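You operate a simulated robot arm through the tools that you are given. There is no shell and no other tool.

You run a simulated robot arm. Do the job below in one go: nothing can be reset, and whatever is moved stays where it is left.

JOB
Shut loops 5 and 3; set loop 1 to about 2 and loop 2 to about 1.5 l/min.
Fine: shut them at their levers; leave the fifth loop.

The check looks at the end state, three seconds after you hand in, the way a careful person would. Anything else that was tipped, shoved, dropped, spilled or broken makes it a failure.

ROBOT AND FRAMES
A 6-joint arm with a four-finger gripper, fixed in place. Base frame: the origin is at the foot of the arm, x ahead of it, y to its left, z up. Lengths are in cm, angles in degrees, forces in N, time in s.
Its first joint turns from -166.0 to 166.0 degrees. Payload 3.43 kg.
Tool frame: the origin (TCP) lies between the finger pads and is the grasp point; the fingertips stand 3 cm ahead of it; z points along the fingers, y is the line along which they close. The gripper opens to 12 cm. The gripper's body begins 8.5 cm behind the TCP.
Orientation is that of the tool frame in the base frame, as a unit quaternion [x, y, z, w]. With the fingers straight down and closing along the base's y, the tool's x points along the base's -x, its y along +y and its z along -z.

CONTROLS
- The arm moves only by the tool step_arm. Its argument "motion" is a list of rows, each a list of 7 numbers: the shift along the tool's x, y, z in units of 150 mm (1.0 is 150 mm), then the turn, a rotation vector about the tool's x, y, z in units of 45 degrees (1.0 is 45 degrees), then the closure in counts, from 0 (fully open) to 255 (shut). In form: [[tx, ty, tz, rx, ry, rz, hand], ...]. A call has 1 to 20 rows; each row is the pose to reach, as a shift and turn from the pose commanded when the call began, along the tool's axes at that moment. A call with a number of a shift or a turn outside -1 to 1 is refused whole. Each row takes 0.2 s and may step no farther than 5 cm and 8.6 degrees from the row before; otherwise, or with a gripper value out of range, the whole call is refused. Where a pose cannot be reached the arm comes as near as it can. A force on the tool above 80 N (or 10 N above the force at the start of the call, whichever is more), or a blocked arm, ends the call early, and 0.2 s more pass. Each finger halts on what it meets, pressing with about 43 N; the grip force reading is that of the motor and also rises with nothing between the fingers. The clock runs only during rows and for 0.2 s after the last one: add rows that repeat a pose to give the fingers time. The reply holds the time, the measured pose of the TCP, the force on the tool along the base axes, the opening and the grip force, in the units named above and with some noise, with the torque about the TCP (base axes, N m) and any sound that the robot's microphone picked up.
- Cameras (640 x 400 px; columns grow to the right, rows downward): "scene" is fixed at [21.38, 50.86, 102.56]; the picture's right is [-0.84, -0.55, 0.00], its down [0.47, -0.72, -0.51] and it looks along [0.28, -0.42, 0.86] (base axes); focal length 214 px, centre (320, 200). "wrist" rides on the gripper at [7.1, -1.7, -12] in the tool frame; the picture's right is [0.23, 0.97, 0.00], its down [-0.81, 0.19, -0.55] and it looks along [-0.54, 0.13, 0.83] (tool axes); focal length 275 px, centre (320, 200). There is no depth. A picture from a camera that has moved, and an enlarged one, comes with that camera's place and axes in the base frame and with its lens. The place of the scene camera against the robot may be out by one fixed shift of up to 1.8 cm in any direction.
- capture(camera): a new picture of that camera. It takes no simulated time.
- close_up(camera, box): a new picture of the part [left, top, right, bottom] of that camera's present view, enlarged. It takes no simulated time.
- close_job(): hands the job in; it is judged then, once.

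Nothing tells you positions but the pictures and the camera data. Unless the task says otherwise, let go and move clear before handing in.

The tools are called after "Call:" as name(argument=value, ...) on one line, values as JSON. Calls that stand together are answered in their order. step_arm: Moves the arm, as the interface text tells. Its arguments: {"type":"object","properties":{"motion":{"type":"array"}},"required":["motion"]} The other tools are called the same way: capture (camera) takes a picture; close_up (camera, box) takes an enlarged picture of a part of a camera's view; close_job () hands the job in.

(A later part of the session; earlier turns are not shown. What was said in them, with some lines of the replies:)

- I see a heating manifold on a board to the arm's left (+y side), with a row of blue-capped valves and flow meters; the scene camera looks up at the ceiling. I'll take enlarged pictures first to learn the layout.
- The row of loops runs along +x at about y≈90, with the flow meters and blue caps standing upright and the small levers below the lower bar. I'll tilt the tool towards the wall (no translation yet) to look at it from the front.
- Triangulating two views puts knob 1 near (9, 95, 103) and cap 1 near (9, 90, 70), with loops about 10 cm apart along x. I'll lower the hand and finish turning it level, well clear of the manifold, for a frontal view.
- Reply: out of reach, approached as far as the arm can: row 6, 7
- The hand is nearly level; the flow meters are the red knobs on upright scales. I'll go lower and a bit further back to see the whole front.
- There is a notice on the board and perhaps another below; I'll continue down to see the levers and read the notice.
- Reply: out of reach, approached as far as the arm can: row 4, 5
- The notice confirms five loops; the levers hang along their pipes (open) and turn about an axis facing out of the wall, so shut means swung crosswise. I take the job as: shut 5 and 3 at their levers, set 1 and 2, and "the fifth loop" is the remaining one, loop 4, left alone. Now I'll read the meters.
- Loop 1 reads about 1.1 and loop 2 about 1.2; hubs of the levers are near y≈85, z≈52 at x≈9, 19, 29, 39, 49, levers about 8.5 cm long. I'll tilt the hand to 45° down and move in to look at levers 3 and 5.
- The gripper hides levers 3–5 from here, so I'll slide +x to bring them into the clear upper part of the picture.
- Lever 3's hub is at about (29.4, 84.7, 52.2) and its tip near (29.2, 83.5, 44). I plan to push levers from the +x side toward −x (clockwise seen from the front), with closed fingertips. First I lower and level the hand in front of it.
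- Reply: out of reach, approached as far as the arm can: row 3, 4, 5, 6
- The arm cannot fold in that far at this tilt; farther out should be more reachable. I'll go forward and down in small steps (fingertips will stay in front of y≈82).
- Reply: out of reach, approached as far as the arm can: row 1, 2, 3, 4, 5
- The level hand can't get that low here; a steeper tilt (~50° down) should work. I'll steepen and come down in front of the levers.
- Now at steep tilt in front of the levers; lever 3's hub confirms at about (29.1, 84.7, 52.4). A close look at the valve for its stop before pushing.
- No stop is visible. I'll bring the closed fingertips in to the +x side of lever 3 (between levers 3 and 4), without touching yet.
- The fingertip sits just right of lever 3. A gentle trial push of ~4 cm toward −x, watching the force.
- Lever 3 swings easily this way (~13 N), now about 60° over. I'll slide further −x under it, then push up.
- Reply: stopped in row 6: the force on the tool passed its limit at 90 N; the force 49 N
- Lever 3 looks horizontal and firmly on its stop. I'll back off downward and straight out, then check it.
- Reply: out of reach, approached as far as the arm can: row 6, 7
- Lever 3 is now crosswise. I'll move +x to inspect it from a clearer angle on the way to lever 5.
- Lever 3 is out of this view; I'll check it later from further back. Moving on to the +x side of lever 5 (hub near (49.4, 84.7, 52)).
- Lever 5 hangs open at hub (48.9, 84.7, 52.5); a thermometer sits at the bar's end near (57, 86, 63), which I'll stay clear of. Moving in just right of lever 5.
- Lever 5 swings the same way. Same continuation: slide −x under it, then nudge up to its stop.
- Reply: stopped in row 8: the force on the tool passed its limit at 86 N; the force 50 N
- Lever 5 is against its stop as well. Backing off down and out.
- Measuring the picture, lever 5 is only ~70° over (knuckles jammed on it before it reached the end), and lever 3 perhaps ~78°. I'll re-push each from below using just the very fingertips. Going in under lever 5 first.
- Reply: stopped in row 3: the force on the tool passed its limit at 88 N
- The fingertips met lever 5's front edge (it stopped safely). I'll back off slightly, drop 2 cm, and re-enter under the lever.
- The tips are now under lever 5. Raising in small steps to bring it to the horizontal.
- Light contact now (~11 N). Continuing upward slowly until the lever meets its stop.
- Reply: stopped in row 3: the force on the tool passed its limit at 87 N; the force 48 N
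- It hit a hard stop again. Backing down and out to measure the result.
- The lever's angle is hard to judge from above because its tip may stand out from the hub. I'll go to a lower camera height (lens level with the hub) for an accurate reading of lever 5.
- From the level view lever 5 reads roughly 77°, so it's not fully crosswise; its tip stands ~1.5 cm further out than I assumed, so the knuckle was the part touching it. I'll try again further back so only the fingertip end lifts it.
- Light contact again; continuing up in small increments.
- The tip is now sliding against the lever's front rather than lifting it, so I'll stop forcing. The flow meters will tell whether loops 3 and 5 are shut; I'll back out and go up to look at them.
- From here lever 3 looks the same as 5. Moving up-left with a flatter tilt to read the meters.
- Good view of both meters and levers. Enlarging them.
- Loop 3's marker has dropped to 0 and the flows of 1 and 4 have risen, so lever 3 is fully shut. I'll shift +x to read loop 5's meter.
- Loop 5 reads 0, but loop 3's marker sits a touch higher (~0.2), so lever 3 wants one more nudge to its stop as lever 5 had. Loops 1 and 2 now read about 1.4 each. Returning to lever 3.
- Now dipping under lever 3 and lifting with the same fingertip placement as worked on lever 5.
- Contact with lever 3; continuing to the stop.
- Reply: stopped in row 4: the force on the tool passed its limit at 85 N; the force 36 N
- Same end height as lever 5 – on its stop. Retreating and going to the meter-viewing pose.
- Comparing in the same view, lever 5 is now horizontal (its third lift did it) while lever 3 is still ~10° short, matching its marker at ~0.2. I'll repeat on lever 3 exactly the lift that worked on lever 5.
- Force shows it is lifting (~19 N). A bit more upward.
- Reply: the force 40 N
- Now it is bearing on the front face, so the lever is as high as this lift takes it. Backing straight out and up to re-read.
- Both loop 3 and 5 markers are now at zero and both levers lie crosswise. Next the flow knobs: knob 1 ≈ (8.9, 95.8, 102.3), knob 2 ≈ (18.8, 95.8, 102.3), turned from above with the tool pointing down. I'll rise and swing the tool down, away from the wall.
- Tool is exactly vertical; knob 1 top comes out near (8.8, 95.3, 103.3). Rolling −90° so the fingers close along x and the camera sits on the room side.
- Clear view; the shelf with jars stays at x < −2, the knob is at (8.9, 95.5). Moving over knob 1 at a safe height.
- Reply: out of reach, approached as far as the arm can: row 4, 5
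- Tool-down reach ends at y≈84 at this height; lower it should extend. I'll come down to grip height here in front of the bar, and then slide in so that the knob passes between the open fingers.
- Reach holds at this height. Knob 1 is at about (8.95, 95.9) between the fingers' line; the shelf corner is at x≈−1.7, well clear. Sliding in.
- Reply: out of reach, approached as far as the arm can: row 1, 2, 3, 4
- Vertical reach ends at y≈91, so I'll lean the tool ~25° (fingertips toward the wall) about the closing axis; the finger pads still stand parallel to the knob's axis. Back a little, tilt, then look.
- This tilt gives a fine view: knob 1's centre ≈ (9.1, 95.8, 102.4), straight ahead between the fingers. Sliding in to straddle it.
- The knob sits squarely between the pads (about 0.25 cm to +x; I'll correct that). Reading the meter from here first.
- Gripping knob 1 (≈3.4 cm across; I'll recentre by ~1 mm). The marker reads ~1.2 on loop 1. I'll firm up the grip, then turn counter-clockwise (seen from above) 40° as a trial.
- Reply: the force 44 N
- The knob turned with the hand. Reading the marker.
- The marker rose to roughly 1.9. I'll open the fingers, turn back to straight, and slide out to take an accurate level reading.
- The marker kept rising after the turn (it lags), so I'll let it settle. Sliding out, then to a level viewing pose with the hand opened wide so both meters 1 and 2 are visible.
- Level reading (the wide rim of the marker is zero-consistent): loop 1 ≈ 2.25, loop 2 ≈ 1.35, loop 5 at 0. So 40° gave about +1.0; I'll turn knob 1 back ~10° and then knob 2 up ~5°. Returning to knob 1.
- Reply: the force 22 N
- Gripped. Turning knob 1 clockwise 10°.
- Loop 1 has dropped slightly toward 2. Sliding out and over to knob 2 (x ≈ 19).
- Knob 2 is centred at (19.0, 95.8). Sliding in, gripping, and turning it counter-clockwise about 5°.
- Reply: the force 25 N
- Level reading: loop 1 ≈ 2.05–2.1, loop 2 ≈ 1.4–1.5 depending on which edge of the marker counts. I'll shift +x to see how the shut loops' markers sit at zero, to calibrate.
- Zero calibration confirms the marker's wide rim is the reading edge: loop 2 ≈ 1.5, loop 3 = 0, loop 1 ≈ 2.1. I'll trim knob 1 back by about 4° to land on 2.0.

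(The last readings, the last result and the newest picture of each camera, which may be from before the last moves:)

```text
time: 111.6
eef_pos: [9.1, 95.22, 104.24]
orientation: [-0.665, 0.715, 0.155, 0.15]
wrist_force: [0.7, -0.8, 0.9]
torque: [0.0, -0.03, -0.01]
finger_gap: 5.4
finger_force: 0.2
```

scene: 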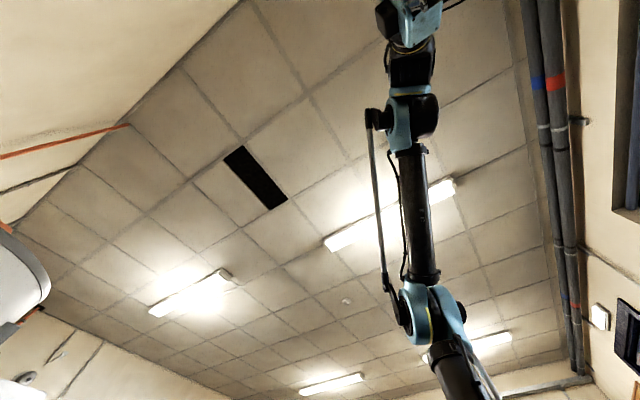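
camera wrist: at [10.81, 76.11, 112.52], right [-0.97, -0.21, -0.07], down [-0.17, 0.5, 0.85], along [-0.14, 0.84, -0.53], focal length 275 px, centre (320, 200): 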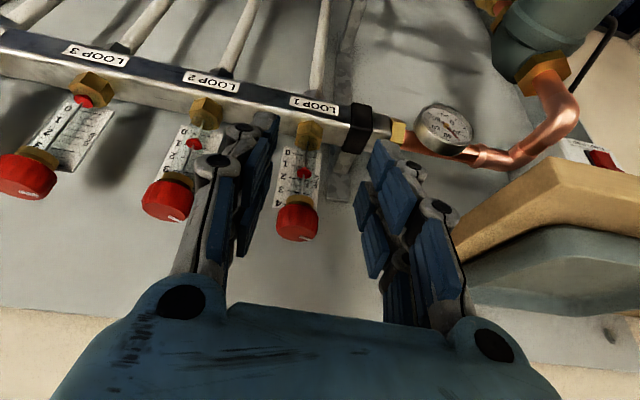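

Call:
step_arm(motion=[[0.139, -0.011, -0.084, 0, 0, 0, 140], [0.278, -0.023, -0.169, 0, 0, 0, 140], [0.418, -0.034, -0.253, 0, 0, 0, 140], [0.418, -0.034, -0.253, 0, 0, 0, 140]])

Call:
step_arm(motion=[[0.19, -0.07, 0.01, -0.008, -0.142, -0.016, 100], [0.38, -0.14, 0.02, -0.015, -0.284, -0.032, 60], [0.57, -0.21, 0.03, -0.023, -0.426, -0.049, 20], [0.76, -0.28, 0.04, -0.03, -0.568, -0.065, 0], [0.948, -0.348, 0.05, -0.038, -0.71, -0.081, 0], [0.948, -0.348, 0.05, -0.038, -0.71, -0.081, 0], [0.948, -0.348, 0.05, -0.038, -0.71, -0.081, 0]])

Call:
capture(camera="wrist")

Call:
close_up(camera="wrist", box=[222, 115, 382, 215])

```text
time: 112.6
eef_pos: [9.22, 87.8, 105.0]
orientation: [-0.665, 0.715, 0.155, 0.148]
wrist_force: [-1.0, 0.6, -0.5]
torque: [0.03, -0.02, 0.01]
finger_gap: 5.4
finger_force: 0.1
```

```text
time: 114.2
eef_pos: [13.23, 75.02, 98.35]
orientation: [-0.621, 0.623, 0.337, 0.336]
wrist_force: [0.1, -0.8, 0.8]
torque: [0.01, 0.02, -0.01]
finger_gap: 12.01
finger_force: 0.0
```

```text
taken
camera wrist: at [14.99, 60.96, 98.86], right [-0.97, -0.13, -0.19], down [-0.19, -0.02, 0.98], along [-0.13, 0.99, 0.0], focal length 275 px, centre (320, 200)
```

wrist: 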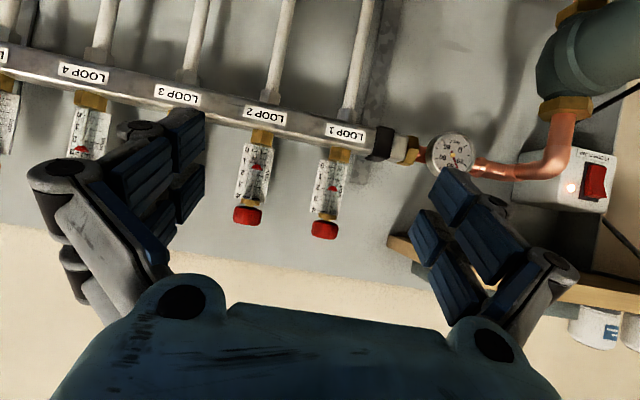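

```text
4.00 times, centred on (302, 165) of wrist
camera zoom: at [14.99, 60.96, 98.86], right [-0.97, -0.13, -0.19], down [-0.19, -0.02, 0.98], along [-0.13, 0.99, 0.0], focal length 1101 px, centre (392, 340)
```

zoom: 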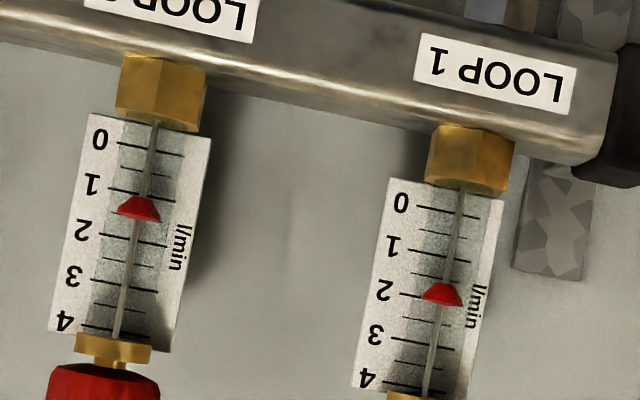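

Call:
close_up(camera="wrist", box=[300, 150, 348, 225])

Call:
close_up(camera="wrist", box=[225, 130, 273, 205])

Call:
close_up(camera="wrist", box=[0, 40, 130, 160])

```text
5.33 times, centred on (324, 188) of wrist
camera zoom: at [14.99, 60.96, 98.86], right [-0.97, -0.13, -0.19], down [-0.19, -0.02, 0.98], along [-0.13, 0.99, 0.0], focal length 1468 px, centre (299, 267)
```

zoom: 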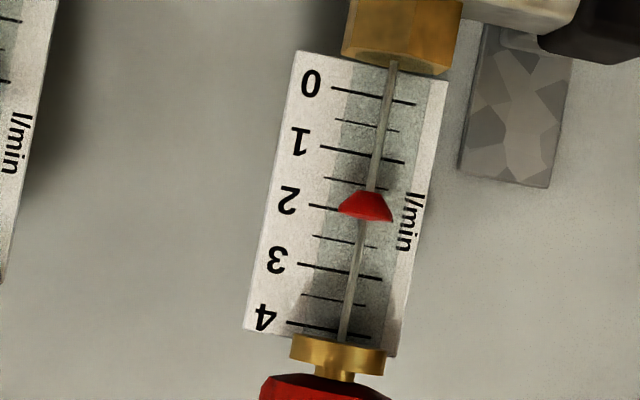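

```text
5.33 times, centred on (249, 168) of wrist
camera zoom: at [14.99, 60.96, 98.86], right [-0.97, -0.13, -0.19], down [-0.19, -0.02, 0.98], along [-0.13, 0.99, 0.0], focal length 1468 px, centre (699, 373)
```

zoom: 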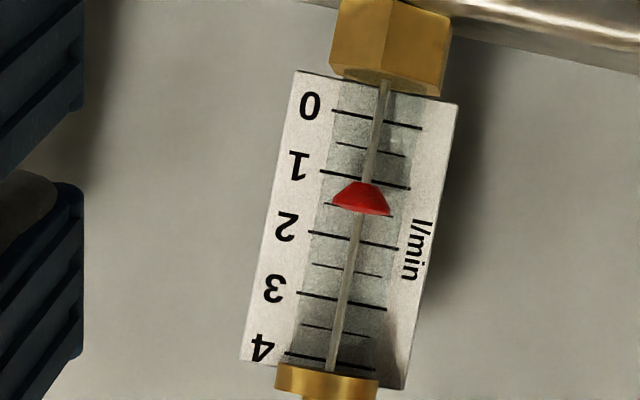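

```text
3.33 times, centred on (65, 100) of wrist
camera zoom: at [14.99, 60.96, 98.86], right [-0.97, -0.13, -0.19], down [-0.19, -0.02, 0.98], along [-0.13, 0.99, 0.0], focal length 918 px, centre (1170, 533)
```

zoom: 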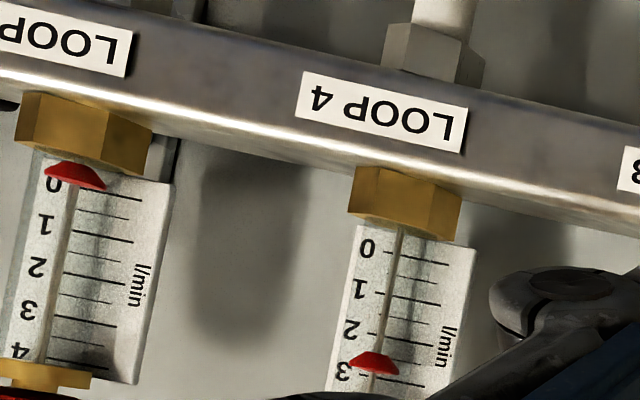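

Level readings now: loop 1 is on 2.0 and loop 2 on 1.5. Loop 5 is at 0, loop 3 was at 0 on its last reading, and loop 4 hasn't been touched. The hand is open and about 20 cm clear of the manifold, so I'm handing in.

Call:
close_job()

```text
The job is handed in.
```

The job is handed in: loops 5 and 3 are shut at their levers, loop 1 is set to about 2.0 l/min and loop 2 to about 1.5 l/min.

- **Loops 5 and 3:** both levers lie crosswise and both flow markers sit at zero. Each lever took several pushes before it closed fully. The force limit (about 85–90 N) stopped a few of those pushes early; I saw no damage in the pictures.
- **Loops 1 and 2:** I set these at the red knobs and read them from a level view after the marker had settled. Both readings are by eye, so allow about 0.05 l/min either way.
- **"The fifth loop":** I took this to mean the one loop you hadn't named, loop 4. I didn't touch its lever or knob. Its flow rose slightly, to just under 3 l/min, because the other two loops were shut.

I saw nothing else moved or knocked. The hand is open and about 20 cm clear of the manifold.
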